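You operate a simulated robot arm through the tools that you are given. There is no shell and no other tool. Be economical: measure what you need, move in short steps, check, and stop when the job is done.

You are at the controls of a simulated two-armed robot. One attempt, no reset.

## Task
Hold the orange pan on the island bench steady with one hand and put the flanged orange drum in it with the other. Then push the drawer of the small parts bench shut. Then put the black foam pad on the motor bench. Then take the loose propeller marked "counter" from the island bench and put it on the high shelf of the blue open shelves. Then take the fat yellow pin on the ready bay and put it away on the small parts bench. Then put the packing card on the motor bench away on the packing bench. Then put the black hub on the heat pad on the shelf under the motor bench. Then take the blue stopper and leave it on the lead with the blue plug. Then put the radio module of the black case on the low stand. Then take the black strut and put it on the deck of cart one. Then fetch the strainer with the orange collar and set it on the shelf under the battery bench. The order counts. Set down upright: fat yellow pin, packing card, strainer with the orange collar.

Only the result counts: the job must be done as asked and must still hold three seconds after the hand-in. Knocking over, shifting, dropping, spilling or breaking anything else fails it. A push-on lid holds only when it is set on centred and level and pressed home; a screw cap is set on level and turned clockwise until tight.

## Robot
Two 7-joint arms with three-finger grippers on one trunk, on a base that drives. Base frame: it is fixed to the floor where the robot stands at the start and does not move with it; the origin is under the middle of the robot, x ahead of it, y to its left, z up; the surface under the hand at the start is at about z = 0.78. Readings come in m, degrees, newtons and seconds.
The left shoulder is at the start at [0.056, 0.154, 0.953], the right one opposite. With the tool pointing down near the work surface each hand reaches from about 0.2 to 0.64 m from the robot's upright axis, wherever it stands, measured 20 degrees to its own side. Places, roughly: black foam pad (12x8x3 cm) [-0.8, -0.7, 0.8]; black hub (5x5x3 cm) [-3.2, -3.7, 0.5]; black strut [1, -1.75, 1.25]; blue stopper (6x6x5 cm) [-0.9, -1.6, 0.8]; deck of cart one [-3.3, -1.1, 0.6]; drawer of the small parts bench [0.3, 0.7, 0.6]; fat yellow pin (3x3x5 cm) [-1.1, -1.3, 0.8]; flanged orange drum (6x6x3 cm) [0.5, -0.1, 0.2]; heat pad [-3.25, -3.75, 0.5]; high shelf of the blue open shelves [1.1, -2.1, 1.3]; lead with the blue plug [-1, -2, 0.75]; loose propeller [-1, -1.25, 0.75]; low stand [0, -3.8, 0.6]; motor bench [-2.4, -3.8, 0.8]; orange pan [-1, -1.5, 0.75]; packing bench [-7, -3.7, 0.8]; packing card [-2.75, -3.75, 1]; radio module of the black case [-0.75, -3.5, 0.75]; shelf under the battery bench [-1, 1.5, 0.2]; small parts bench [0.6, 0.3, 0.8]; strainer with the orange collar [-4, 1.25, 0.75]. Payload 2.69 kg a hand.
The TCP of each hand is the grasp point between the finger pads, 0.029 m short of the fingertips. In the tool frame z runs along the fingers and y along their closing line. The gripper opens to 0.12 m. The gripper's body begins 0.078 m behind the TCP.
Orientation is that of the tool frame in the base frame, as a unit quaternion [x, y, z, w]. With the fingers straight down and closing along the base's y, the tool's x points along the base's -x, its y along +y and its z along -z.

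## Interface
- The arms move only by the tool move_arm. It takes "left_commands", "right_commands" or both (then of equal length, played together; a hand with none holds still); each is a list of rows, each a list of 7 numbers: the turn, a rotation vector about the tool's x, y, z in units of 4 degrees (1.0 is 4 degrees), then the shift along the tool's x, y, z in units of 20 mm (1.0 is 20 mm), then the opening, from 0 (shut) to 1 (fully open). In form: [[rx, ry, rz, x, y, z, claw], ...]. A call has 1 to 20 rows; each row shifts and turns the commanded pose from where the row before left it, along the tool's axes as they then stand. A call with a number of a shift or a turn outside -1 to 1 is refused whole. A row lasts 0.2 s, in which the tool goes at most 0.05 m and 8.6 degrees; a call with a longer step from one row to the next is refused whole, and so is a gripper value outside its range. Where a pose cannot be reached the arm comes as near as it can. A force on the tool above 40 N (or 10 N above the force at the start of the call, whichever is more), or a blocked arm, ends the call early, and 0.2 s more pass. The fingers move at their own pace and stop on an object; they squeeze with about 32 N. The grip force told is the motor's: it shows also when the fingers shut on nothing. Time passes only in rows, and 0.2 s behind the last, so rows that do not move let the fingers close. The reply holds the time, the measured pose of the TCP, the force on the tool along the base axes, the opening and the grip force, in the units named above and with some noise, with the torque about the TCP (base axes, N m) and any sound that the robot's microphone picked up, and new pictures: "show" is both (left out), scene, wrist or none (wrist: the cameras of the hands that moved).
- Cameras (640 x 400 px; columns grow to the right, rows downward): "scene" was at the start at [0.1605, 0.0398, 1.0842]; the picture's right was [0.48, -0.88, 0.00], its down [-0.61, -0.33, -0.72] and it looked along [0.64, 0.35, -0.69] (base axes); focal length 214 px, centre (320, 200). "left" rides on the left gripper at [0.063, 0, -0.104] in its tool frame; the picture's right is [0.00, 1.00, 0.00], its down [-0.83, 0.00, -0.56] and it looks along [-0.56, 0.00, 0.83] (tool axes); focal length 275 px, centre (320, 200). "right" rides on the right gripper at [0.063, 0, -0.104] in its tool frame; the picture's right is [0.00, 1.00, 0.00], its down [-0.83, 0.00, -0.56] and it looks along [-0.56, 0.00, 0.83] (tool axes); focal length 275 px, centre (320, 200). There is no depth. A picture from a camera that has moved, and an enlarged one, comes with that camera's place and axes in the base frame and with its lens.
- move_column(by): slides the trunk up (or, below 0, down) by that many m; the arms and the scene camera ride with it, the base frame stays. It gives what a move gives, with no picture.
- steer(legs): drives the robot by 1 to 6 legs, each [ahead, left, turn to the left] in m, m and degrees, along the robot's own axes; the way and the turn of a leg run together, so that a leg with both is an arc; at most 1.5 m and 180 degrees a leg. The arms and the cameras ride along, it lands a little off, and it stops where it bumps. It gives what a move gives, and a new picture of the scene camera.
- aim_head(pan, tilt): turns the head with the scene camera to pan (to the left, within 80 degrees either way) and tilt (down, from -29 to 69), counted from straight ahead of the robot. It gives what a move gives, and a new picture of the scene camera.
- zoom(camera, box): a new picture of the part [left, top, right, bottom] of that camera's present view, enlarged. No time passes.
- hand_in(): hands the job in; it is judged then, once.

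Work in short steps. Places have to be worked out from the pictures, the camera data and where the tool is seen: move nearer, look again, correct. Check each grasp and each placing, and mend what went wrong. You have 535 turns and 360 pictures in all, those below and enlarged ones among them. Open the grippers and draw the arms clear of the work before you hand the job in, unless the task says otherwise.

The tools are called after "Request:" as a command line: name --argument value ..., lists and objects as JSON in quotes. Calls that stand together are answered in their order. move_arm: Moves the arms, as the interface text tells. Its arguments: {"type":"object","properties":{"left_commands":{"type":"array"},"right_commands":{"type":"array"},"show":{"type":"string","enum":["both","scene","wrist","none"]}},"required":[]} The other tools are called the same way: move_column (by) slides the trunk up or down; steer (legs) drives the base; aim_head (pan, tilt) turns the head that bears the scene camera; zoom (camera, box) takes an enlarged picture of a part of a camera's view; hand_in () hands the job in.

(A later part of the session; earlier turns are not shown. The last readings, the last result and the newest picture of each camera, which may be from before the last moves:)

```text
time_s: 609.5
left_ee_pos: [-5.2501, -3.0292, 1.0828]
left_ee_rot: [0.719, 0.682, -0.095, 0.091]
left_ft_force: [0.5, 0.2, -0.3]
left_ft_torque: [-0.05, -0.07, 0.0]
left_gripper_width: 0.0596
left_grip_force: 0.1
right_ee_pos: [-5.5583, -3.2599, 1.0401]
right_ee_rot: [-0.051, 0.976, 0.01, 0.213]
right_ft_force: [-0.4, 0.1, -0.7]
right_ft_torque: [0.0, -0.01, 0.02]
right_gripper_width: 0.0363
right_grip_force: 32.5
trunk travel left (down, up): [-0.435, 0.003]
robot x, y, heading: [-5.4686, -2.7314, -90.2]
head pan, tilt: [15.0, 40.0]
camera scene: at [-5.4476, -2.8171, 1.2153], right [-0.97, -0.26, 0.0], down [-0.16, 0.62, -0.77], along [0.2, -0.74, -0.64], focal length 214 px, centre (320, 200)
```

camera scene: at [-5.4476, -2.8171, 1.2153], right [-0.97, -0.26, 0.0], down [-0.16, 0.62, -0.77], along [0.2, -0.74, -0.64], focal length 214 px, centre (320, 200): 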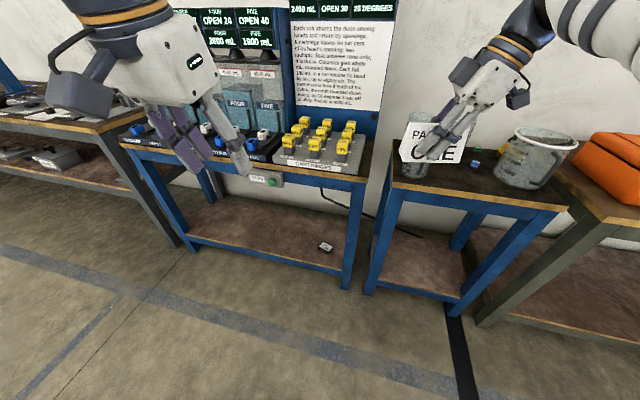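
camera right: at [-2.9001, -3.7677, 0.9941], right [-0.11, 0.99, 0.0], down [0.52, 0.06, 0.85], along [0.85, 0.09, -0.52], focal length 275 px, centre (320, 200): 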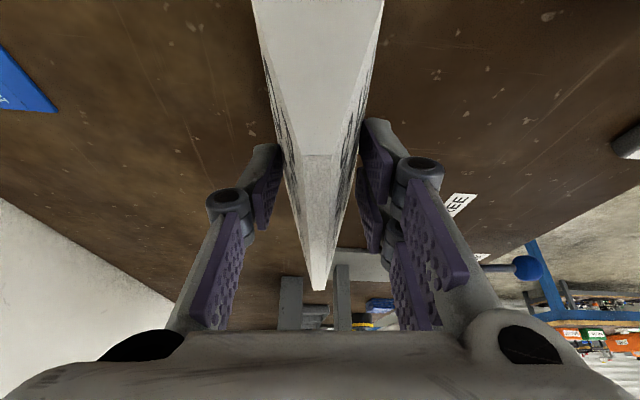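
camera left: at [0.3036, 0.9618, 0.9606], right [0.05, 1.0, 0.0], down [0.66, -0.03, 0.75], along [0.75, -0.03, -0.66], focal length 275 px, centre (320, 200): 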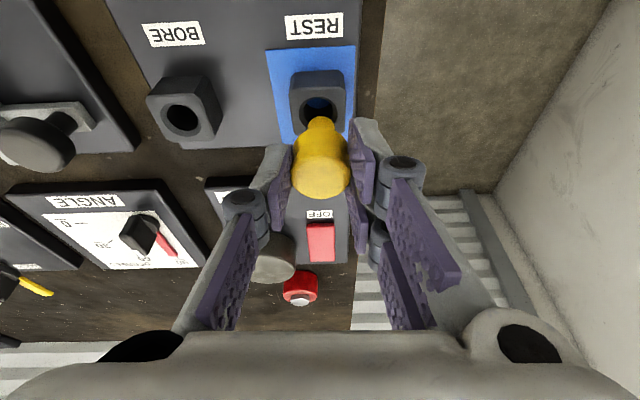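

Card still held. On to x ≈ -6.7.

Request:
steer --legs '[[0, -1.25, 0]]'

```text
time_s: 619.2
left_ee_pos: [-6.4987, -3.0125, 1.0826]
left_ee_rot: [0.73, 0.67, -0.096, 0.089]
left_ft_force: [-0.3, -0.7, 0.6]
left_ft_torque: [-0.04, 0.0, 0.01]
left_gripper_width: 0.0599
left_grip_force: 0.0
right_ee_pos: [-6.8147, -3.2318, 1.0402]
right_ee_rot: [-0.035, 0.976, 0.007, 0.213]
right_ft_force: [0.5, -0.1, -0.5]
right_ft_torque: [-0.01, 0.02, 0.02]
right_gripper_width: 0.0356
right_grip_force: 31.9
trunk travel left (down, up): [-0.435, 0.003]
robot x, y, heading: [-6.7103, -2.705, -92.2]
head pan, tilt: [15.0, 40.0]
camera scene: at [-6.6891, -2.7941, 1.2153], right [-0.97, -0.22, 0.0], down [-0.14, 0.63, -0.77], along [0.17, -0.75, -0.64], focal length 214 px, centre (320, 200)
```

scene: 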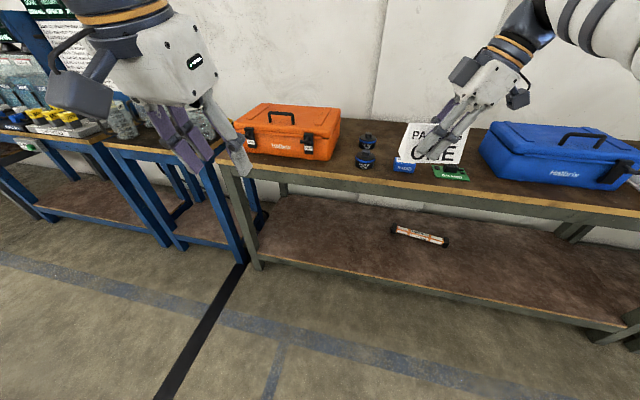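

Request:
zoom --camera "scene" --box '[320, 110, 520, 210]'

```text
3.20 times, centred on (420, 160) of scene
camera zoom: at [-6.6891, -2.7941, 1.2153], right [-0.97, -0.22, 0.0], down [-0.14, 0.63, -0.77], along [0.17, -0.75, -0.64], focal length 686 px, centre (0, 328)
```

zoom: 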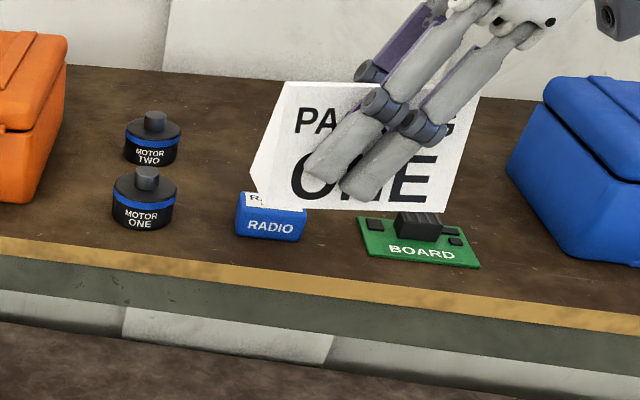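

I'll set the card behind RADIO/BOARD at about (-6.905, -3.69). Drive in.

Request:
steer --legs '[[0, -0.09, 2], [0.45, 0, 0]]'

Request:
zoom --camera "right" --box '[0, 0, 640, 400]'

```text
time_s: 622.9
left_ee_pos: [-6.5912, -3.4628, 1.0832]
left_ee_rot: [0.725, 0.676, -0.095, 0.091]
left_ft_force: [-1.0, -0.3, 0.5]
left_ft_torque: [0.01, -0.02, 0.03]
left_gripper_width: 0.0601
left_grip_force: 0.0
right_ee_pos: [-6.9055, -3.6877, 1.0404]
right_ee_rot: [-0.044, 0.976, 0.008, 0.212]
right_ft_force: [0.6, -0.5, -0.7]
right_ft_torque: [0.02, -0.05, -0.01]
right_gripper_width: 0.0353
right_grip_force: 32.2
trunk travel left (down, up): [-0.435, 0.003]
robot x, y, heading: [-6.8088, -3.1579, -91.5]
head pan, tilt: [15.0, 40.0]
camera scene: at [-6.7853, -3.2471, 1.2153], right [-0.97, -0.24, 0.0], down [-0.15, 0.62, -0.77], along [0.18, -0.74, -0.64], focal length 214 px, centre (320, 200)
```

scene: 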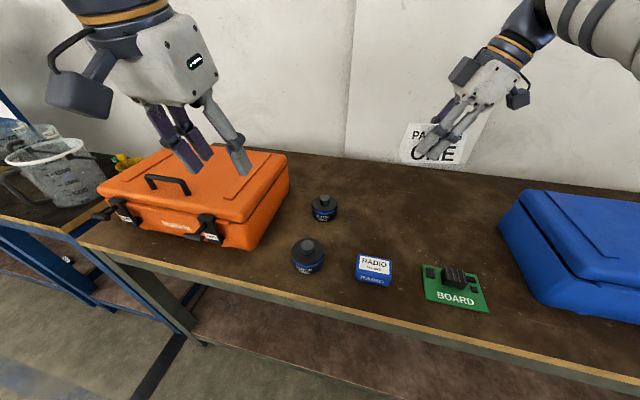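

```text
1.00 times, centred on (320, 200) of right (not enlarged: the box is as wide or as high as the picture)
camera zoom: at [-7.0034, -3.695, 1.1072], right [-0.09, 1.0, 0.0], down [0.52, 0.05, 0.85], along [0.85, 0.08, -0.52], focal length 275 px, centre (320, 200)
```

zoom: 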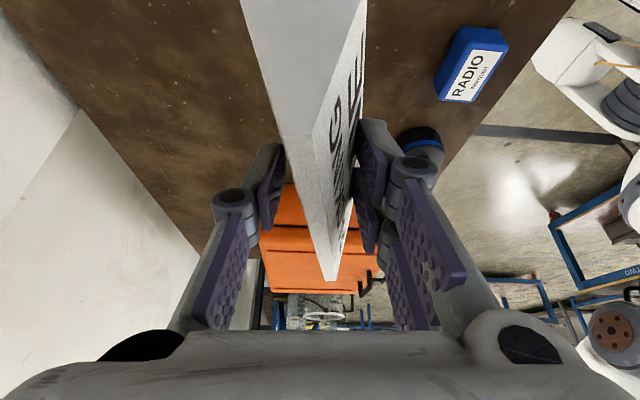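

Clear spot beneath. Lower the card 14 cm, then in small steps to contact.

Request:
move_arm --right_commands '[[0, 0, 0, 0.36, 0, 0.79, 0.1], [0, 0, 0, 0.36, 0, 0.79, 0.1], [0, 0, 0, 0.36, 0, 0.79, 0.1], [0, 0, 0, 0.36, 0, 0.79, 0.1], [0, 0, 0, 0.36, 0, 0.79, 0.1], [0, 0, 0, 0.36, 0, 0.79, 0.1], [0, 0, 0, 0.36, 0, 0.79, 0.1], [0, 0, 0, 0.36, 0, 0.79, 0.1]]' --show "none"

```text
time_s: 624.7
left_ee_pos: [-6.5917, -3.462, 1.0828]
left_ee_rot: [0.725, 0.676, -0.095, 0.09]
left_ft_force: [0.8, 0.7, 0.3]
left_ft_torque: [0.03, -0.04, 0.0]
left_gripper_width: 0.06
left_grip_force: 0.0
right_ee_pos: [-6.9036, -3.6866, 0.899]
right_ee_rot: [-0.043, 0.976, 0.008, 0.213]
right_ft_force: [-0.1, 0.4, -0.1]
right_ft_torque: [-0.02, 0.0, -0.04]
right_gripper_width: 0.0351
right_grip_force: 31.5
trunk travel left (down, up): [-0.435, 0.003]
robot x, y, heading: [-6.8117, -3.161, -91.3]
head pan, tilt: [15.0, 40.0]
```

Request:
move_arm --right_commands '[[0, 0, 0, 0.12, 0, 0.26, 0.1], [0, 0, 0, 0.12, 0, 0.26, 0.1], [0, 0, 0, 0.12, 0, 0.26, 0.1], [0, 0, 0, 0.12, 0, 0.26, 0.1], [0, 0, 0, 0.12, 0, 0.26, 0.1], [0, 0, 0, 0.12, 0, 0.26, 0.1], [0, 0, 0, 0.12, 0, 0.26, 0.1], [0, 0, 0, 0.12, 0, 0.26, 0.1]]' --show "wrist"

```text
time_s: 626.5
left_ee_pos: [-6.5921, -3.4623, 1.0829]
left_ee_rot: [0.725, 0.676, -0.097, 0.091]
left_ft_force: [-0.7, -0.9, 0.3]
left_ft_torque: [-0.01, 0.02, -0.01]
left_gripper_width: 0.0599
left_grip_force: 0.1
right_ee_pos: [-6.9058, -3.6869, 0.8562]
right_ee_rot: [-0.043, 0.976, 0.008, 0.213]
right_ft_force: [0.8, -0.4, -1.3]
right_ft_torque: [0.01, 0.01, -0.01]
right_gripper_width: 0.0352
right_grip_force: 31.7
trunk travel left (down, up): [-0.435, 0.003]
robot x, y, heading: [-6.805, -3.1596, -91.3]
head pan, tilt: [15.0, 40.0]
camera right: at [-7.0044, -3.6953, 0.9232], right [-0.09, 1.0, 0.0], down [0.52, 0.05, 0.85], along [0.85, 0.08, -0.52], focal length 275 px, centre (320, 200)
```

right: 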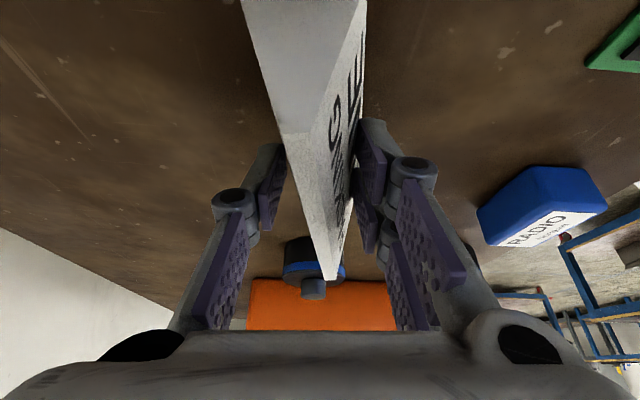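

Request:
move_arm --right_commands '[[0, 0, 0, 0.08, 0, 0.18, 0.1], [0, 0, 0, 0.08, 0, 0.18, 0.1], [0, 0, 0, 0.08, 0, 0.18, 0.1], [0, 0, 0, 0.08, 0, 0.18, 0.1], [0, 0, 0, 0.08, 0, 0.18, 0.1]]' --show "none"

```text
time_s: 627.7
left_ee_pos: [-6.593, -3.4597, 1.0857]
left_ee_rot: [0.725, 0.676, -0.098, 0.092]
left_ft_force: [0.5, 0.5, 0.4]
left_ft_torque: [0.0, -0.01, 0.0]
left_gripper_width: 0.06
left_grip_force: 0.1
right_ee_pos: [-6.9037, -3.6877, 0.8428]
right_ee_rot: [-0.042, 0.976, 0.003, 0.215]
right_ft_force: [-3.6, -2.0, 31.1]
right_ft_torque: [0.53, 0.48, -0.2]
right_gripper_width: 0.0356
right_grip_force: 32.6
trunk travel left (down, up): [-0.435, 0.003]
robot x, y, heading: [-6.8083, -3.1572, -91.0]
head pan, tilt: [15.0, 40.0]
```

Contact (bench ≈ 0.797). I ease the load and open slowly.

Request:
move_arm --right_commands '[[0, 0, 0, -0.03, 0, -0.08, 0.1], [0, 0, 0, 0, 0, 0, 0.33], [0, 0, 0, 0, 0, 0, 0.4], [0, 0, 0, 0, 0, 0, 0.6], [0, 0, 0, 0, 0, 0, 0.8], [0, 0, 0, 0, 0, 0, 0.8]]' --show "wrist"

```text
time_s: 629.1
left_ee_pos: [-6.5921, -3.4634, 1.0831]
left_ee_rot: [0.725, 0.676, -0.096, 0.089]
left_ft_force: [-0.9, 0.1, 0.3]
left_ft_torque: [0.01, -0.02, 0.01]
left_gripper_width: 0.0602
left_grip_force: 0.1
right_ee_pos: [-6.9038, -3.6861, 0.8365]
right_ee_rot: [-0.044, 0.976, 0.008, 0.213]
right_ft_force: [0.3, 0.5, -0.3]
right_ft_torque: [-0.01, 0.0, 0.01]
right_gripper_width: 0.0959
right_grip_force: 0.1
trunk travel left (down, up): [-0.435, 0.003]
robot x, y, heading: [-6.8089, -3.159, -91.0]
head pan, tilt: [15.0, 40.0]
camera right: at [-7.003, -3.6945, 0.9045], right [-0.09, 1.0, 0.0], down [0.52, 0.05, 0.85], along [0.85, 0.08, -0.52], focal length 275 px, centre (320, 200)
```

right: 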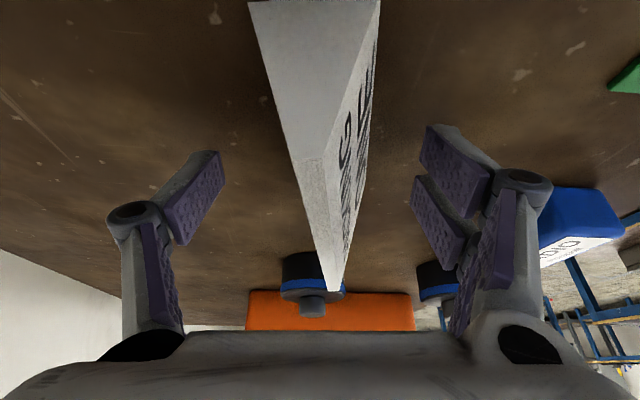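

Card stands upright. Rise and back off, then head to the motor bench shelf for the hub.

Request:
move_arm --right_commands '[[0, 0, 0, -0.3, 0, -0.65, 0.8], [0, 0, 0, -0.42, 0, -0.9, 0.8], [0, 0, 0, -0.42, 0, -0.9, 0.8], [0, 0, 0, -0.42, 0, -0.9, 0.8], [0, 0, 0, -0.42, 0, -0.9, 0.8], [0, 0, 0, -0.42, 0, -0.9, 0.8], [0, 0, 0, -0.42, 0, -0.9, 0.8], [0, 0, 0, -0.42, 0, -0.9, 0.8]]' --show "none"

Request:
steer --legs '[[-0.4, 0, 0], [0, 1.45, 0], [0, 1.45, 0], [0, 0.55, 0]]'

```text
time_s: 630.9
left_ee_pos: [-6.5917, -3.4619, 1.0839]
left_ee_rot: [0.726, 0.676, -0.096, 0.09]
left_ft_force: [-0.1, 0.8, -0.6]
left_ft_torque: [-0.02, 0.04, 0.03]
left_gripper_width: 0.0597
left_grip_force: 0.0
right_ee_pos: [-6.9058, -3.6879, 0.9905]
right_ee_rot: [-0.043, 0.976, 0.009, 0.213]
right_ft_force: [-0.5, 0.1, -0.1]
right_ft_torque: [-0.01, -0.03, 0.01]
right_gripper_width: 0.0961
right_grip_force: 0.0
trunk travel left (down, up): [-0.435, 0.003]
robot x, y, heading: [-6.806, -3.1589, -91.2]
head pan, tilt: [15.0, 40.0]
```

```text
time_s: 659.5
left_ee_pos: [-3.1099, -3.0874, 1.083]
left_ee_rot: [0.704, 0.698, -0.094, 0.094]
left_ft_force: [1.0, 0.1, 0.4]
left_ft_torque: [-0.01, 0.02, -0.01]
left_gripper_width: 0.06
left_grip_force: 0.1
right_ee_pos: [-3.4097, -3.3308, 0.9909]
right_ee_rot: [-0.073, 0.974, 0.014, 0.213]
right_ft_force: [0.0, 0.7, 1.2]
right_ft_torque: [0.0, 0.02, 0.01]
right_gripper_width: 0.0962
right_grip_force: 0.0
trunk travel left (down, up): [-0.435, 0.003]
robot x, y, heading: [-3.3447, -2.7961, -88.0]
head pan, tilt: [15.0, 40.0]
camera scene: at [-3.3161, -2.8826, 1.2153], right [-0.96, -0.3, 0.0], down [-0.19, 0.61, -0.77], along [0.23, -0.73, -0.64], focal length 214 px, centre (320, 200)
```

scene: 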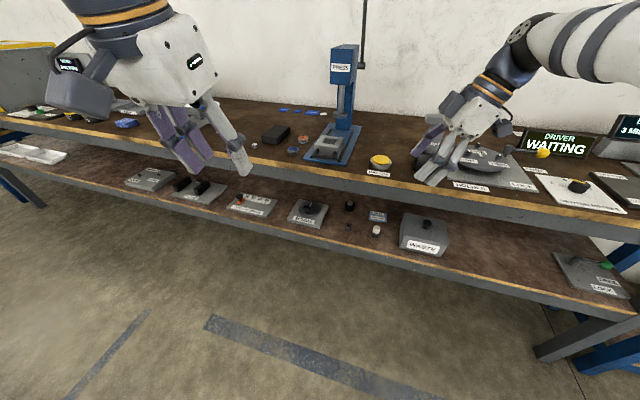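

Request:
zoom --camera "scene" --box '[290, 185, 450, 260]'

```text
4.00 times, centred on (370, 222) of scene
camera zoom: at [-3.3161, -2.8826, 1.2153], right [-0.96, -0.3, 0.0], down [-0.19, 0.61, -0.77], along [0.23, -0.73, -0.64], focal length 858 px, centre (120, 110)
```

zoom: 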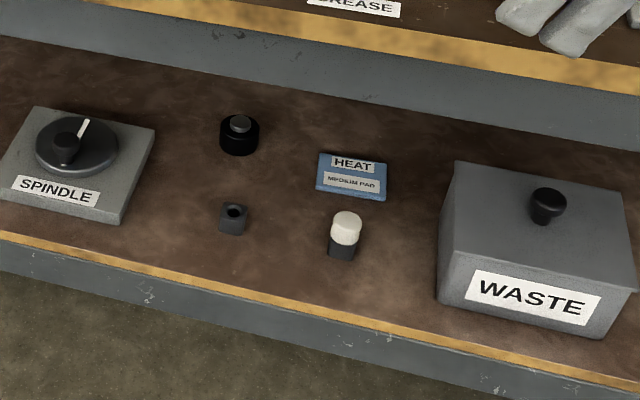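

The black hub is at about (-3.221, -3.676, 0.52) and the heat pad at (-3.36, -3.65, 0.51), with a white cap in front of it. I lower the trunk here and look at the arms' new pose.

Request:
move_column --by -0.4

Request:
aim_head --pan 0 --tilt 30

```text
time_s: 663.3
left_ee_pos: [-3.1108, -3.0864, 0.6832]
left_ee_rot: [0.705, 0.697, -0.094, 0.093]
left_ft_force: [0.2, -0.3, -0.5]
left_ft_torque: [-0.01, -0.01, 0.0]
left_gripper_width: 0.06
left_grip_force: 0.0
right_ee_pos: [-3.4102, -3.3304, 0.5907]
right_ee_rot: [-0.071, 0.975, 0.014, 0.212]
right_ft_force: [-0.5, -0.3, -0.2]
right_ft_torque: [0.02, -0.01, 0.03]
right_gripper_width: 0.0958
right_grip_force: 0.0
trunk travel left (down, up): [-0.035, 0.403]
robot x, y, heading: [-3.3407, -2.7981, -87.7]
head pan, tilt: [15.0, 40.0]
```

```text
time_s: 664.1
left_ee_pos: [-3.1113, -3.0866, 0.6834]
left_ee_rot: [0.704, 0.698, -0.094, 0.093]
left_ft_force: [-0.4, -0.7, -0.1]
left_ft_torque: [-0.03, 0.02, -0.03]
left_gripper_width: 0.0601
left_grip_force: 0.1
right_ee_pos: [-3.4108, -3.3307, 0.591]
right_ee_rot: [-0.071, 0.974, 0.014, 0.213]
right_ft_force: [0.1, 0.5, 0.3]
right_ft_torque: [-0.01, 0.0, 0.0]
right_gripper_width: 0.0962
right_grip_force: 0.0
trunk travel left (down, up): [-0.035, 0.403]
robot x, y, heading: [-3.3436, -2.7953, -87.9]
head pan, tilt: [0.0, 30.0]
camera scene: at [-3.3312, -3.0643, 0.7947], right [-1.0, -0.04, 0.0], down [-0.02, 0.5, -0.87], along [0.03, -0.87, -0.5], focal length 214 px, centre (320, 200)
```

scene: 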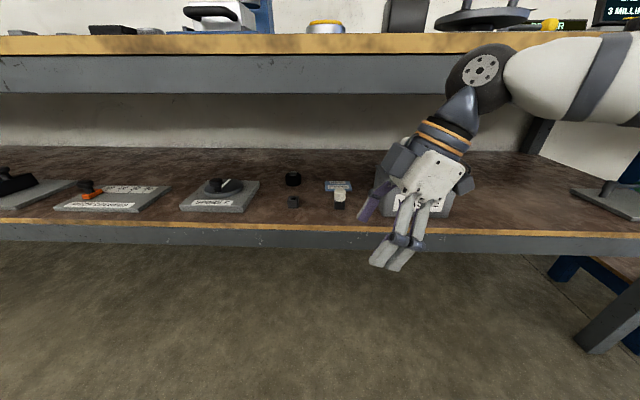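

I pull the right hand back out of the way and set the left hand to 40° outward yaw and ~40° tilt.

Request:
move_arm --left_commands '[[0.26, 0, 0.97, 0, 0, 0, 0.7], [0.26, 0, 0.97, 0, 0, 0, 0.7], [0.26, 0, 0.97, 0, 0, 0, 0.7], [0.26, 0, 0.97, 0, 0, 0, 0.7], [0.26, 0, 0.97, 0, 0, 0, 0.7], [0.26, 0, 0.97, 0, 0, 0, 0.7], [0.26, 0, 0.97, 0, 0, 0, 0.7], [0.26, 0, 0.97, 0, 0, 0, 0.7], [0.26, 0, 0.97, 0, 0, 0, 0.7], [0, -0.9, 0, 0, 0, 0, 0.7], [0, -0.9, 0, 0, 0, 0, 0.7], [0, -0.9, 0, 0, 0, 0, 0.7], [0, -0.9, 0, 0, 0, 0, 0.7], [0, -0.9, 0, 0, 0, 0, 0.7], [0, -0.9, 0, 0, 0, 0, 0.7], [0, -0.9, 0, 0, 0, 0, 0.7]]' --right_commands '[[0, 0, 0, 0, 0.9, -0.2, 0.5], [0, 0, 0, 0, 0.9, -0.2, 0.5], [0, 0, 0, 0, 0.9, -0.2, 0.5], [0, 0, 0, 0, 0.9, -0.2, 0.5], [0, 0, 0, 0, 0.9, -0.2, 0.5], [0, 0, 0, 0, 0.9, -0.2, 0.5], [0, 0, 0, 0, 0.9, -0.2, 0.5], [0, 0, 0, 0, 0.9, -0.2, 0.5], [0, 0, 0, 0, 0.9, -0.2, 0.5], [0, 0, 0, 0, 0.9, -0.2, 0.5], [0, 0, 0, 0, 0.9, -0.2, 0.5], [0, 0, 0, 0, 0.9, -0.2, 0.5], [0, 0, 0, 0, 0.9, -0.2, 0.5], [0, 0, 0, 0, 0.9, -0.2, 0.5], [0, 0, 0, 0, 0.9, -0.2, 0.5], [0, 0, 0, 0, 0.9, -0.2, 0.5]]' --show "none"

```text
time_s: 667.5
left_ee_pos: [-3.1083, -3.0871, 0.6881]
left_ee_rot: [0.84, 0.419, -0.308, 0.155]
left_ft_force: [0.3, 0.4, -0.4]
left_ft_torque: [0.0, 0.02, -0.02]
left_gripper_width: 0.0838
left_grip_force: 0.1
left hand out of reach, approached as far as the arm can: row 16
right_ee_pos: [-3.4796, -3.0488, 0.6458]
right_ee_rot: [-0.072, 0.974, 0.016, 0.213]
right_ft_force: [-0.7, 0.6, 0.2]
right_ft_torque: [0.01, -0.05, 0.01]
right_gripper_width: 0.06
right_grip_force: 0.0
trunk travel left (down, up): [-0.035, 0.403]
robot x, y, heading: [-3.346, -2.799, -87.8]
head pan, tilt: [0.0, 30.0]
```

Both reached. I tilt the left hand 10° more and extend it to just in front of the shelf at z ≈ 0.58.

Request:
move_arm --left_commands '[[0, -0.83, 0, 0, 0, 0, 0.7], [0, -0.83, 0, 0, 0, 0, 0.7], [0, -0.83, 0, 0, 0, 0, 0.7], [0, 0, 0, -0.375, 0.304, 0.98, 0.7], [0, 0, 0, -0.375, 0.304, 0.98, 0.7], [0, 0, 0, -0.375, 0.304, 0.98, 0.7], [0, 0, 0, -0.375, 0.304, 0.98, 0.7], [0, 0, 0, -0.375, 0.304, 0.98, 0.7], [0, 0, 0, -0.375, 0.304, 0.98, 0.7], [0, 0, 0, -0.375, 0.304, 0.98, 0.7], [0, 0, 0, -0.375, 0.304, 0.98, 0.7], [0, 0, 0, -0.375, 0.304, 0.98, 0.7], [0, 0, 0, -0.375, 0.304, 0.98, 0.7], [0, 0, 0, -0.375, 0.304, 0.98, 0.7], [0, 0, 0, -0.375, 0.304, 0.98, 0.7], [0, 0, 0, -0.375, 0.304, 0.98, 0.7], [0, 0, 0, -0.375, 0.304, 0.98, 0.7], [0, 0, 0, -0.375, 0.304, 0.98, 0.7], [0, 0, 0, -0.375, 0.304, 0.98, 0.7]]' --show "both"

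```text
time_s: 671.5
left_ee_pos: [-3.2091, -3.4083, 0.6003]
left_ee_rot: [0.81, 0.404, -0.38, 0.192]
left_ft_force: [-0.2, -0.8, -0.6]
left_ft_torque: [-0.03, -0.04, -0.02]
left_gripper_width: 0.0839
left_grip_force: 0.1
left hand out of reach, approached as far as the arm can: row 1, 2, 3, 4
right_ee_pos: [-3.4792, -3.0475, 0.6474]
right_ee_rot: [-0.072, 0.974, 0.015, 0.212]
right_ft_force: [0.1, -1.0, -0.3]
right_ft_torque: [0.0, 0.0, -0.02]
right_gripper_width: 0.0602
right_grip_force: 0.1
trunk travel left (down, up): [-0.035, 0.403]
robot x, y, heading: [-3.3411, -2.7985, -88.0]
head pan, tilt: [0.0, 30.0]
camera scene: at [-3.3312, -3.0643, 0.7948], right [-1.0, -0.04, 0.0], down [-0.02, 0.5, -0.87], along [0.03, -0.87, -0.5], focal length 214 px, centre (320, 200)
camera left: at [-3.1364, -3.3116, 0.6196], right [0.8, -0.6, 0.01], down [-0.07, -0.08, 0.99], along [-0.6, -0.8, -0.1], focal length 275 px, centre (320, 200)
```

scene: 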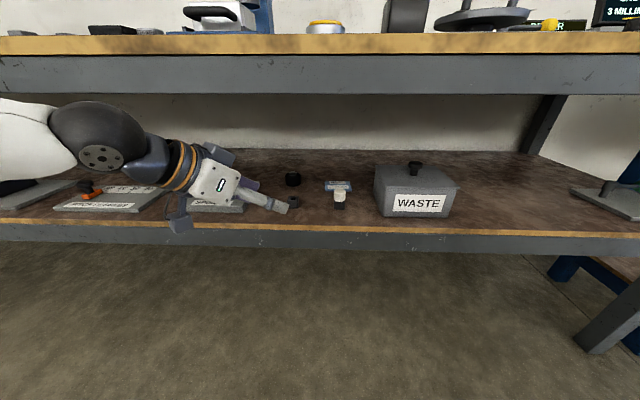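
left: 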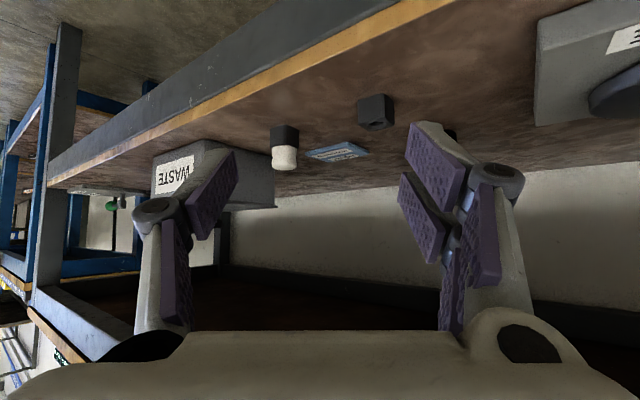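

Under-shelf approach is clear. I move straight in to above the hub at z ≈ 0.585.

Request:
move_arm --left_commands '[[0, 0, 0, -0.62, 0.72, 0.87, 0.75], [0, 0, 0, -0.62, 0.72, 0.87, 0.75], [0, 0, 0, -0.62, 0.72, 0.87, 0.75], [0, 0, 0, -0.62, 0.72, 0.87, 0.75], [0, 0, 0, -0.62, 0.72, 0.87, 0.75], [0, 0, 0, -0.62, 0.72, 0.87, 0.75], [0, 0, 0, -0.62, 0.72, 0.87, 0.75], [0, 0, 0, -0.62, 0.72, 0.87, 0.75], [0, 0, 0, -0.62, 0.72, 0.87, 0.75]]' --show "both"

```text
time_s: 673.5
left_ee_pos: [-3.2182, -3.6056, 0.5859]
left_ee_rot: [0.81, 0.405, -0.379, 0.191]
left_ft_force: [0.4, -0.5, 0.8]
left_ft_torque: [0.02, -0.03, 0.01]
left_gripper_width: 0.0901
left_grip_force: 0.0
left hand out of reach, approached as far as the arm can: row 8, 9
right_ee_pos: [-3.479, -3.0474, 0.6456]
right_ee_rot: [-0.072, 0.974, 0.014, 0.213]
right_ft_force: [0.1, 0.4, 0.5]
right_ft_torque: [-0.01, 0.0, 0.0]
right_gripper_width: 0.0602
right_grip_force: 0.0
trunk travel left (down, up): [-0.035, 0.403]
robot x, y, heading: [-3.3417, -2.7924, -87.8]
head pan, tilt: [0.0, 30.0]
camera scene: at [-3.3313, -3.0643, 0.7948], right [-1.0, -0.04, 0.0], down [-0.02, 0.5, -0.87], along [0.03, -0.87, -0.5], focal length 214 px, centre (320, 200)
camera left: at [-3.1447, -3.5088, 0.6047], right [0.8, -0.6, 0.01], down [-0.07, -0.08, 0.99], along [-0.6, -0.79, -0.11], focal length 275 px, centre (320, 200)
```

scene: 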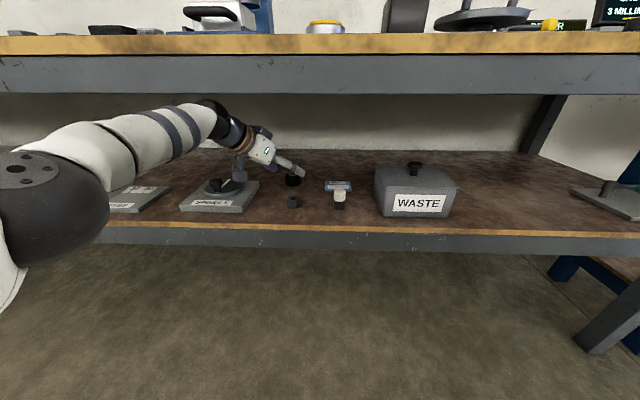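
left: 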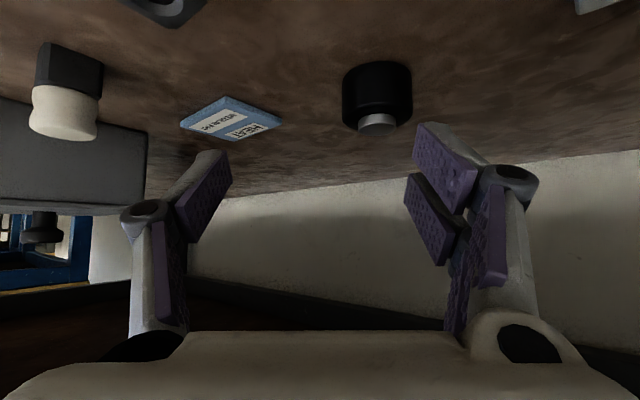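

Hub measured at (-3.22, -3.672). I drive 0.06 m ahead, then lower around it.

Request:
steer --legs '[[0.065, 0, 0]]'

Request:
move_arm --left_commands '[[0, 0, 0, 0.4, 0, 0.35, 0.75], [0, 0, 0, 0.5, 0, 0.42, 0.75], [0, 0, 0, 0.5, 0, 0.42, 0.75]]' --show "wrist"

```text
time_s: 674.5
left_ee_pos: [-3.2142, -3.669, 0.5869]
left_ee_rot: [0.809, 0.406, -0.378, 0.192]
left_ft_force: [0.1, -0.1, -0.3]
left_ft_torque: [0.03, 0.0, -0.01]
left_gripper_width: 0.0901
left_grip_force: 0.0
right_ee_pos: [-3.4759, -3.112, 0.6467]
right_ee_rot: [-0.072, 0.974, 0.014, 0.213]
right_ft_force: [0.3, 0.4, 0.0]
right_ft_torque: [-0.02, 0.02, 0.0]
right_gripper_width: 0.0601
right_grip_force: 0.0
trunk travel left (down, up): [-0.035, 0.403]
robot x, y, heading: [-3.3415, -2.861, -87.6]
head pan, tilt: [0.0, 30.0]
camera scene: at [-3.3285, -3.1279, 0.7948], right [-1.0, -0.04, 0.0], down [-0.02, 0.5, -0.87], along [0.03, -0.87, -0.5], focal length 214 px, centre (320, 200)
```

scene: 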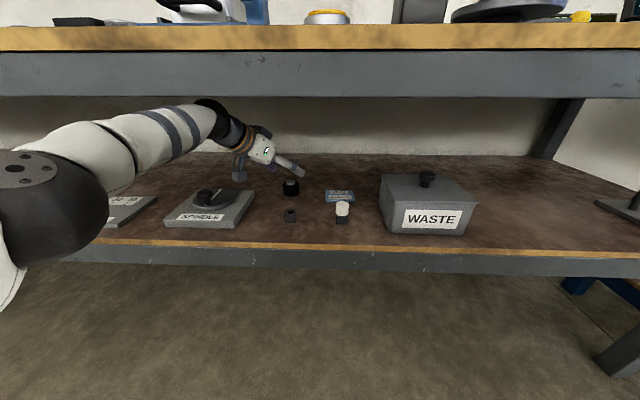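

```text
time_s: 675.2
left_ee_pos: [-3.2122, -3.6694, 0.5485]
left_ee_rot: [0.81, 0.405, -0.379, 0.191]
left_ft_force: [0.5, 0.4, 0.1]
left_ft_torque: [-0.03, 0.03, -0.03]
left_gripper_width: 0.0899
left_grip_force: 0.1
right_ee_pos: [-3.4774, -3.1119, 0.6464]
right_ee_rot: [-0.071, 0.974, 0.014, 0.212]
right_ft_force: [0.4, 0.0, 0.5]
right_ft_torque: [0.02, -0.03, 0.01]
right_gripper_width: 0.0601
right_grip_force: 0.1
trunk travel left (down, up): [-0.035, 0.403]
robot x, y, heading: [-3.3434, -2.8612, -87.7]
head pan, tilt: [0.0, 30.0]
camera left: at [-3.1394, -3.5733, 0.5679], right [0.8, -0.6, 0.01], down [-0.07, -0.08, 0.99], along [-0.6, -0.8, -0.1], focal length 275 px, centre (320, 200)
```

left: 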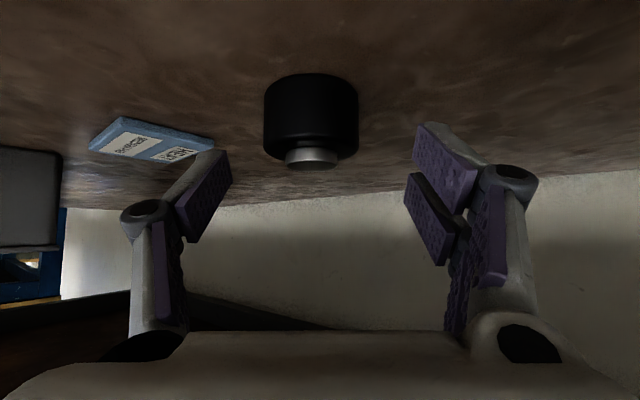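

Hub almost between the pads. Advance 1 cm, lower 1.7 cm, and close.

Request:
move_arm --left_commands '[[0, 0, 0, 0.17, -0.2, 0.47, 0.75], [0, 0, 0, 0.17, 0, 0.47, 0.75], [0, 0, 0, 0, 0, 0, 0.55], [0, 0, 0, 0, 0, 0, 0.4], [0, 0, 0, 0, 0, 0, 0.2], [0, 0, 0, 0, 0, 0, 0.2]]' --show "wrist"

```text
time_s: 676.6
left_ee_pos: [-3.2219, -3.6751, 0.5343]
left_ee_rot: [0.809, 0.405, -0.379, 0.194]
left_ft_force: [7.3, -4.2, 16.3]
left_ft_torque: [-0.49, -0.52, 0.08]
left_gripper_width: 0.0461
left_grip_force: 32.9
right_ee_pos: [-3.4767, -3.1106, 0.6471]
right_ee_rot: [-0.073, 0.974, 0.015, 0.213]
right_ft_force: [0.3, 0.0, 0.1]
right_ft_torque: [-0.02, -0.01, 0.01]
right_gripper_width: 0.0601
right_grip_force: 0.1
trunk travel left (down, up): [-0.035, 0.403]
robot x, y, heading: [-3.3408, -2.8596, -87.8]
head pan, tilt: [0.0, 30.0]
camera left: at [-3.1481, -3.5779, 0.5526], right [0.8, -0.6, 0.01], down [-0.07, -0.07, 0.99], along [-0.59, -0.8, -0.1], focal length 275 px, centre (320, 200)
```

left: 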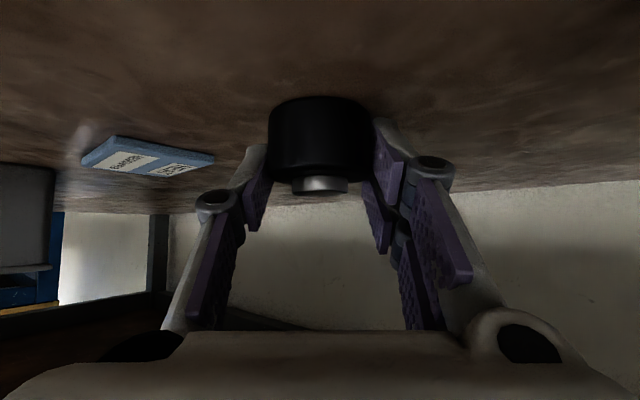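

Gripped. Lift 3 cm and carry it over the heat pad.

Request:
move_arm --left_commands '[[0, 0, 0, -0.4, 0, -0.33, 0.2], [0, 0, 0, -0.4, 0, -0.33, 0.2], [0, 0, 0, -0.4, 0, -0.33, 0.2], [0, 0, 0, -0.224, -0.845, 0.266, 0.2], [0, 0, 0, -0.224, -0.845, 0.266, 0.2], [0, 0, 0, -0.224, -0.845, 0.266, 0.2], [0, 0, 0, -0.224, -0.845, 0.266, 0.2], [0, 0, 0, -0.224, -0.845, 0.266, 0.2], [0, 0, 0, -0.224, -0.845, 0.266, 0.2], [0, 0, 0, -0.224, -0.845, 0.266, 0.2]]' --show "both"

```text
time_s: 678.9
left_ee_pos: [-3.3451, -3.6373, 0.5625]
left_ee_rot: [0.81, 0.405, -0.379, 0.191]
left_ft_force: [0.2, -1.1, -1.3]
left_ft_torque: [0.0, 0.02, 0.02]
left_gripper_width: 0.046
left_grip_force: 32.3
left hand out of reach, approached as far as the arm can: row 2
right_ee_pos: [-3.4765, -3.1122, 0.6464]
right_ee_rot: [-0.072, 0.974, 0.013, 0.213]
right_ft_force: [0.1, 0.5, 0.0]
right_ft_torque: [0.02, 0.0, 0.03]
right_gripper_width: 0.0602
right_grip_force: 0.1
trunk travel left (down, up): [-0.035, 0.403]
robot x, y, heading: [-3.3395, -2.8566, -87.8]
head pan, tilt: [0.0, 30.0]
camera scene: at [-3.3285, -3.128, 0.7947], right [-1.0, -0.04, 0.0], down [-0.02, 0.5, -0.87], along [0.03, -0.87, -0.5], focal length 214 px, centre (320, 200)
camera left: at [-3.2732, -3.5408, 0.5804], right [0.8, -0.6, 0.01], down [-0.07, -0.08, 0.99], along [-0.6, -0.8, -0.1], focal length 275 px, centre (320, 200)
```

scene: 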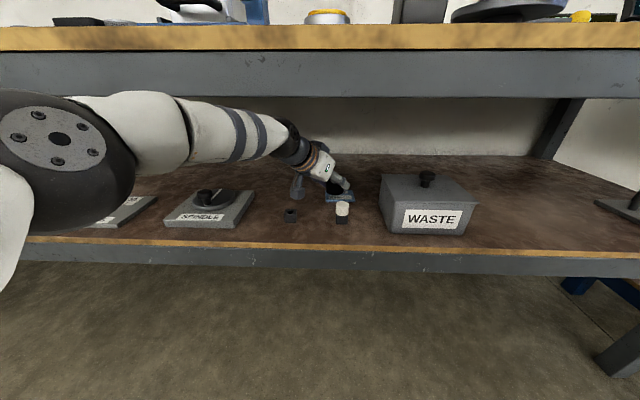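
left: 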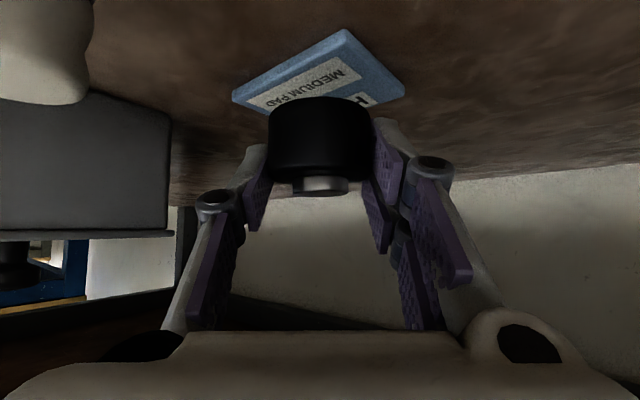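

Pad centre ≈ (-3.36, -3.657); I move 1.5 cm further and lower onto it.

Request:
move_arm --left_commands '[[0, 0, 0, -0.3, 0, 0.4, 0.2], [0, 0, 0, 0.1, 0, 0.4, 0.2], [0, 0, 0, 0.25, 0, 0.25, 0.2], [0, 0, 0, 0.15, 0, 0.12, 0.2]]' --show "none"

```text
time_s: 679.9
left_ee_pos: [-3.356, -3.6506, 0.5456]
left_ee_rot: [0.809, 0.406, -0.378, 0.192]
left_ft_force: [0.0, -0.4, -1.7]
left_ft_torque: [0.01, 0.02, -0.01]
left_gripper_width: 0.0461
left_grip_force: 32.2
right_ee_pos: [-3.4763, -3.1124, 0.6471]
right_ee_rot: [-0.072, 0.974, 0.014, 0.212]
right_ft_force: [-0.4, -0.6, -0.4]
right_ft_torque: [0.03, 0.05, 0.0]
right_gripper_width: 0.0598
right_grip_force: 0.0
trunk travel left (down, up): [-0.035, 0.403]
robot x, y, heading: [-3.3363, -2.8597, -87.7]
head pan, tilt: [0.0, 30.0]
```

Request:
move_arm --left_commands '[[0, 0, 0, 0.12, 0, 0.1, 0.2], [0, 0, 0, 0.12, 0, 0.1, 0.2]]' --show "wrist"

```text
time_s: 680.5
left_ee_pos: [-3.358, -3.6504, 0.5416]
left_ee_rot: [0.809, 0.405, -0.38, 0.193]
left_ft_force: [-0.2, -1.7, 8.3]
left_ft_torque: [-0.23, -0.12, -0.02]
left_gripper_width: 0.0461
left_grip_force: 31.6
right_ee_pos: [-3.4767, -3.1116, 0.6473]
right_ee_rot: [-0.071, 0.974, 0.014, 0.213]
right_ft_force: [-0.8, 0.3, -0.3]
right_ft_torque: [-0.04, 0.01, -0.02]
right_gripper_width: 0.0599
right_grip_force: 0.0
trunk travel left (down, up): [-0.035, 0.403]
robot x, y, heading: [-3.3414, -2.8575, -87.8]
head pan, tilt: [0.0, 30.0]
camera left: at [-3.2838, -3.5546, 0.5596], right [0.8, -0.6, 0.01], down [-0.07, -0.07, 0.99], along [-0.6, -0.8, -0.1], focal length 275 px, centre (320, 200)
```

left: 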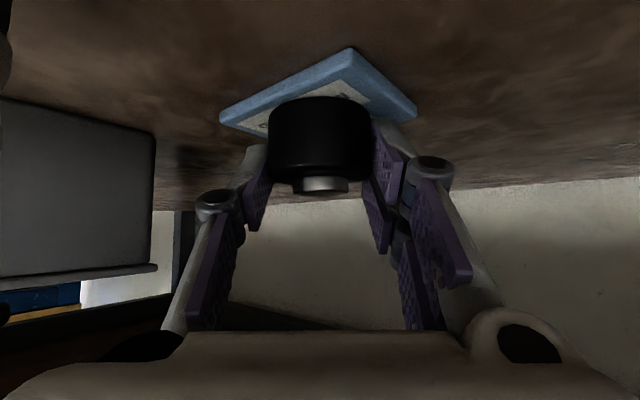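

Seated on the pad. Open, rise a little, shift left clear of the cap, then withdraw.

Request:
move_arm --left_commands '[[0, 0, 0, 0, 0, 0, 0.5], [0, 0, 0, 0, 0, 0, 0.65], [0, 0, 0, 0, 0, 0, 0.65], [0, 0, 0, -0.43, 0, -0.36, 0.65], [0, 0, 0, -0.43, 0, -0.36, 0.65], [0, 0, 0, -0.43, 0, -0.36, 0.65], [0, 0, 0, -0.43, 0, -0.36, 0.65]]' --show "wrist"

Request:
move_arm --left_commands '[[0, 0, 0, 0.42, 0.87, -0.5, 0.65], [0, 0, 0, 0.42, 0.87, -0.5, 0.65], [0, 0, 0, 0.42, 0.87, -0.5, 0.65], [0, 0, 0, 0.42, 0.87, -0.5, 0.65], [0, 0, 0, 0.42, 0.87, -0.5, 0.65], [0, 0, 0, 0.42, 0.87, -0.5, 0.65], [0, 0, 0, 0.39, 0, 0.32, 0.65]]' --show "none"

```text
time_s: 682.0
left_ee_pos: [-3.3571, -3.6505, 0.5841]
left_ee_rot: [0.809, 0.406, -0.378, 0.191]
left_ft_force: [0.3, -0.2, 0.0]
left_ft_torque: [-0.03, -0.01, -0.02]
left_gripper_width: 0.078
left_grip_force: 0.0
right_ee_pos: [-3.4765, -3.1129, 0.6467]
right_ee_rot: [-0.072, 0.974, 0.015, 0.212]
right_ft_force: [-0.1, -0.4, -0.1]
right_ft_torque: [0.02, -0.03, 0.01]
right_gripper_width: 0.0599
right_grip_force: 0.0
trunk travel left (down, up): [-0.035, 0.403]
robot x, y, heading: [-3.3391, -2.8616, -87.7]
head pan, tilt: [0.0, 30.0]
camera left: at [-3.2844, -3.5548, 0.6016], right [0.8, -0.6, 0.01], down [-0.07, -0.08, 0.99], along [-0.6, -0.8, -0.1], focal length 275 px, centre (320, 200)
```

left: 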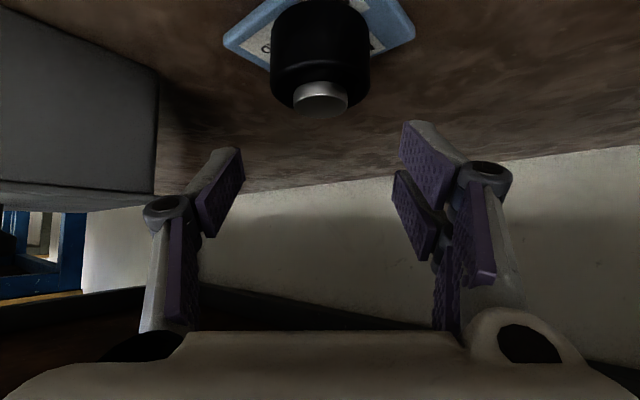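

```text
time_s: 683.6
left_ee_pos: [-3.2245, -3.6495, 0.5752]
left_ee_rot: [0.809, 0.405, -0.38, 0.192]
left_ft_force: [0.3, 0.3, -0.7]
left_ft_torque: [-0.03, 0.02, -0.03]
left_gripper_width: 0.0781
left_grip_force: 0.0
right_ee_pos: [-3.477, -3.1118, 0.6474]
right_ee_rot: [-0.072, 0.974, 0.014, 0.213]
right_ft_force: [-0.2, -0.6, 0.1]
right_ft_torque: [-0.01, -0.01, 0.0]
right_gripper_width: 0.0599
right_grip_force: 0.0
trunk travel left (down, up): [-0.035, 0.403]
robot x, y, heading: [-3.3398, -2.8612, -87.7]
head pan, tilt: [0.0, 30.0]
```

Hub sits on the heat pad. I back out, raise the trunk, and travel to the island's east side for the blue stopper.

Request:
steer --legs '[[-0.4, 0, 0]]'

Request:
move_column --by 0.4

```text
time_s: 686.2
left_ee_pos: [-3.2378, -3.238, 0.5745]
left_ee_rot: [0.808, 0.409, -0.378, 0.193]
left_ft_force: [-0.2, 0.3, -0.3]
left_ft_torque: [0.01, -0.01, -0.02]
left_gripper_width: 0.0779
left_grip_force: 0.1
right_ee_pos: [-3.4923, -2.7031, 0.6468]
right_ee_rot: [-0.076, 0.974, 0.015, 0.213]
right_ft_force: [-0.7, 0.1, -0.9]
right_ft_torque: [-0.03, -0.02, 0.01]
right_gripper_width: 0.0601
right_grip_force: 0.1
trunk travel left (down, up): [-0.035, 0.403]
robot x, y, heading: [-3.3595, -2.4486, -87.1]
head pan, tilt: [0.0, 30.0]
camera scene: at [-3.3443, -2.7171, 0.7947], right [-1.0, -0.05, 0.0], down [-0.02, 0.5, -0.87], along [0.04, -0.86, -0.5], focal length 214 px, centre (320, 200)
```

scene: 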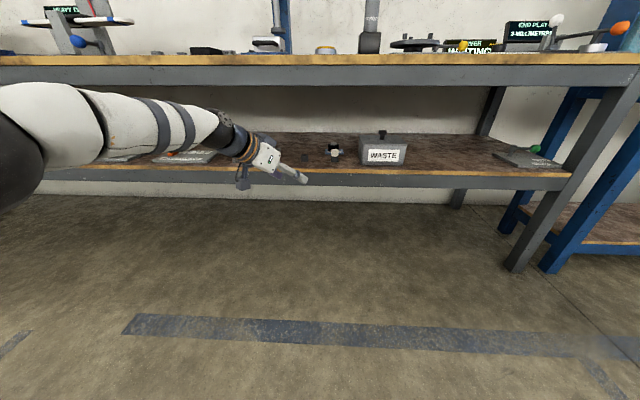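

```text
time_s: 690.0
left_ee_pos: [-3.2462, -3.0512, 1.4102]
left_ee_rot: [0.714, 0.267, -0.474, 0.44]
left_ft_force: [0.1, -0.5, 0.3]
left_ft_torque: [-0.01, 0.02, 0.03]
left_gripper_width: 0.0778
left_grip_force: 0.0
right_ee_pos: [-3.4912, -2.7022, 1.0463]
right_ee_rot: [-0.077, 0.974, 0.016, 0.214]
right_ft_force: [-0.4, -0.2, 0.3]
right_ft_torque: [-0.03, -0.03, 0.0]
right_gripper_width: 0.06
right_grip_force: 0.0
trunk travel left (down, up): [-0.435, 0.003]
robot x, y, heading: [-3.3594, -2.4513, -87.2]
head pan, tilt: [0.0, 30.0]
```

I restore both hands to standard postures while standing in free space.

Request:
move_arm --right_commands '[[0, 0, 0, 0, -0.9, 0.1, 0.6], [0, 0, 0, 0, -0.9, 0.1, 0.6], [0, 0, 0, 0, -0.9, 0.1, 0.6], [0, 0, 0, 0, -0.9, 0.1, 0.6], [0, 0, 0, 0, -0.9, 0.1, 0.6], [0, 0, 0, 0, -0.9, 0.1, 0.6], [0, 0, 0, 0, -0.9, 0.1, 0.6], [0, 0, 0, 0, -0.9, 0.1, 0.6], [0.45, 0, 0.95, 0, 0, 0, 0.6], [0.45, 0, 0.95, 0, 0, 0, 0.6], [0.45, 0, 0.95, 0, 0, 0, 0.6], [0.45, 0, 0.95, 0, 0, 0, 0.6], [0.45, 0, 0.95, 0, 0, 0, 0.6], [0.45, 0, 0.95, 0, 0, 0, 0.6], [0.45, 0, 0.95, 0, 0, 0, 0.6], [0.45, 0, 0.95, 0, 0, 0, 0.6], [0.45, 0, 0.95, 0, 0, 0, 0.6], [0.45, 0, 0.95, 0, 0, 0, 0.6], [0.45, 0, 0.95, 0, 0, 0, 0.6], [0.45, 0, 0.95, 0, 0, 0, 0.6]]' --left_commands '[[0, 1, 0, 0, 0, 0, 0.6], [0, 1, 0, 0, 0, 0, 0.6], [0, 1, 0, 0, 0, 0, 0.6], [0, 1, 0, 0, 0, 0, 0.6], [0, 1, 0, 0, 0, 0, 0.6], [0, 1, 0, 0, 0, 0, 0.6], [0, 1, 0, 0, 0, 0, 0.6], [0, 1, 0, 0, 0, 0, 0.6], [0, 1, 0, 0, 0, 0, 0.6], [0, 1, 0, 0, 0, 0, 0.6], [0, 1, 0, 0, 0, 0, 0.6], [0, 1, 0, 0, 0, 0, 0.6], [0, 1, 0, 0, 0, 0, 0.6], [0, 1, 0, 0, 0, 0, 0.6], [0, 1, 0, 0, 0, 0, 0.6], [0, 0, 0, 0, 0, 1, 0.6], [0, 0, 0, 0, 0, 1, 0.6], [0, 0, 0, 0, 0, 1, 0.6], [0, 0, 0, 0, 0, 1, 0.6], [0, 0, 0, 0, 0, 1, 0.6]]' --show "none"

Request:
move_arm --right_commands '[[0.45, 0, 0.95, 0, 0, 0, 0.6], [0.45, 0, 0.95, 0, 0, 0, 0.6], [0.45, 0, 0.95, 0, 0, 0, 0.6], [0.45, 0, 0.95, 0, 0, 0, 0.6], [0.45, 0, 0.95, 0, 0, 0, 0.6], [0.45, 0, 0.95, 0, 0, 0, 0.6], [0.45, 0, 0.95, 0, 0, 0, 0.6], [0.45, 0, 0.95, 0, 0, 0, 0.6], [0.45, 0, 0.95, 0, 0, 0, 0.6], [0.45, 0, 0.95, 0, 0, 0, 0.6]]' --left_commands '[[0, 0, 0, 0, 0, 1, 0.6], [0, 0, 0, 0, 0, 1, 0.6], [0, 0, 0, 0, 0, 1, 0.6], [0, 0, 0, 0, 0, 1, 0.6], [0, 0, 0, 0, 0, 1, 0.6], [0, 0, 0, 0, 0, 1, 0.6], [0, 0, 0, 0, 0, 1, 0.6], [0, 0, 0, 0, 0, 1, 0.6], [0, 0, 0, 0, 0, 1, 0.6], [0, 0, 0, 0, 0, 1, 0.6]]' --show "none"

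```text
time_s: 694.2
left_ee_pos: [-3.2057, -2.969, 1.1963]
left_ee_rot: [0.855, 0.453, -0.055, 0.247]
left_ft_force: [-1.8, -0.7, 0.6]
left_ft_torque: [0.03, -0.01, -0.01]
left_gripper_width: 0.072
left_grip_force: 0.1
left hand out of reach, approached as far as the arm can: row 1, 2, 3, 4, 5, 6, 7, 8, 9, 10, 11, 12, 13, 14, 15
right_ee_pos: [-3.4636, -2.8435, 1.0323]
right_ee_rot: [0.346, 0.913, -0.083, 0.2]
right_ft_force: [-0.1, -0.4, -0.3]
right_ft_torque: [0.03, 0.02, -0.02]
right_gripper_width: 0.072
right_grip_force: 0.1
trunk travel left (down, up): [-0.435, 0.003]
robot x, y, heading: [-3.3596, -2.4492, -87.3]
head pan, tilt: [0.0, 30.0]
```

```text
time_s: 696.4
left_ee_pos: [-3.1814, -3.0671, 1.0199]
left_ee_rot: [0.855, 0.452, -0.055, 0.248]
left_ft_force: [0.0, 0.3, -0.4]
left_ft_torque: [0.04, 0.03, -0.03]
left_gripper_width: 0.0721
left_grip_force: 0.1
right_ee_pos: [-3.464, -2.8451, 1.0324]
right_ee_rot: [0.649, 0.728, -0.152, 0.16]
right_ft_force: [1.0, 0.3, -0.5]
right_ft_torque: [0.03, 0.01, 0.02]
right_gripper_width: 0.072
right_grip_force: 0.1
trunk travel left (down, up): [-0.435, 0.003]
robot x, y, heading: [-3.3617, -2.4482, -87.4]
head pan, tilt: [0.0, 30.0]
```

Now drive to the island's east side.

Request:
steer --legs '[[0, 0, 87.5], [0.3, -0.38, 0], [1.5, 0, 0], [1.45, 0, 0], [0, 0.95, 0], [0, 0, 180]]'

```text
time_s: 732.0
left_ee_pos: [-0.7424, -2.0236, 1.0202]
left_ee_rot: [0.914, -0.315, -0.218, 0.129]
left_ft_force: [-0.2, 0.0, 0.6]
left_ft_torque: [0.01, -0.02, 0.0]
left_gripper_width: 0.0719
left_grip_force: 0.1
right_ee_pos: [-0.5004, -1.7591, 1.0323]
right_ee_rot: [0.975, 0.023, -0.221, -0.002]
right_ft_force: [-0.3, 0.2, 0.2]
right_ft_torque: [0.02, -0.01, -0.01]
right_gripper_width: 0.0719
right_grip_force: 0.0
trunk travel left (down, up): [-0.435, 0.003]
robot x, y, heading: [-0.1133, -1.8891, 179.0]
head pan, tilt: [0.0, 30.0]
camera scene: at [-0.208, -1.8861, 1.2307], right [0.02, 1.0, 0.0], down [0.5, -0.01, -0.87], along [-0.87, 0.02, -0.5], focal length 214 px, centre (320, 200)
```

scene: 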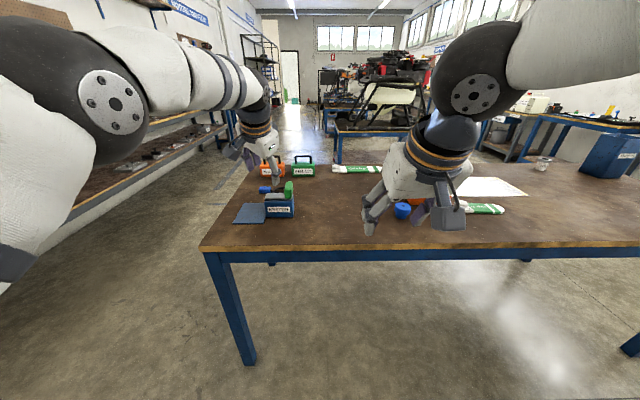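

Request:
zoom --camera "scene" --box '[220, 150, 420, 250]'

```text
3.20 times, centred on (320, 200) of scene
camera zoom: at [-0.208, -1.8861, 1.2307], right [0.02, 1.0, 0.0], down [0.5, -0.01, -0.87], along [-0.87, 0.02, -0.5], focal length 686 px, centre (320, 200)
```

zoom: 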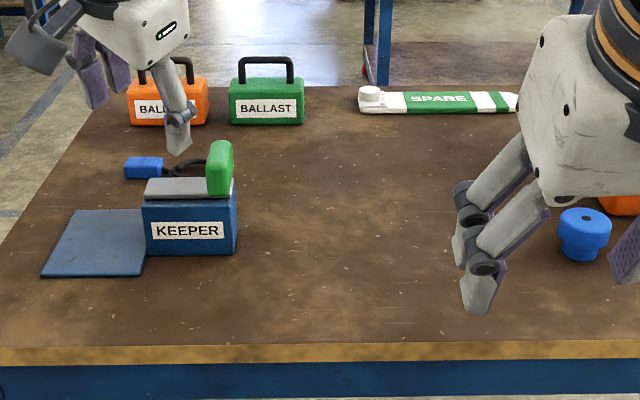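

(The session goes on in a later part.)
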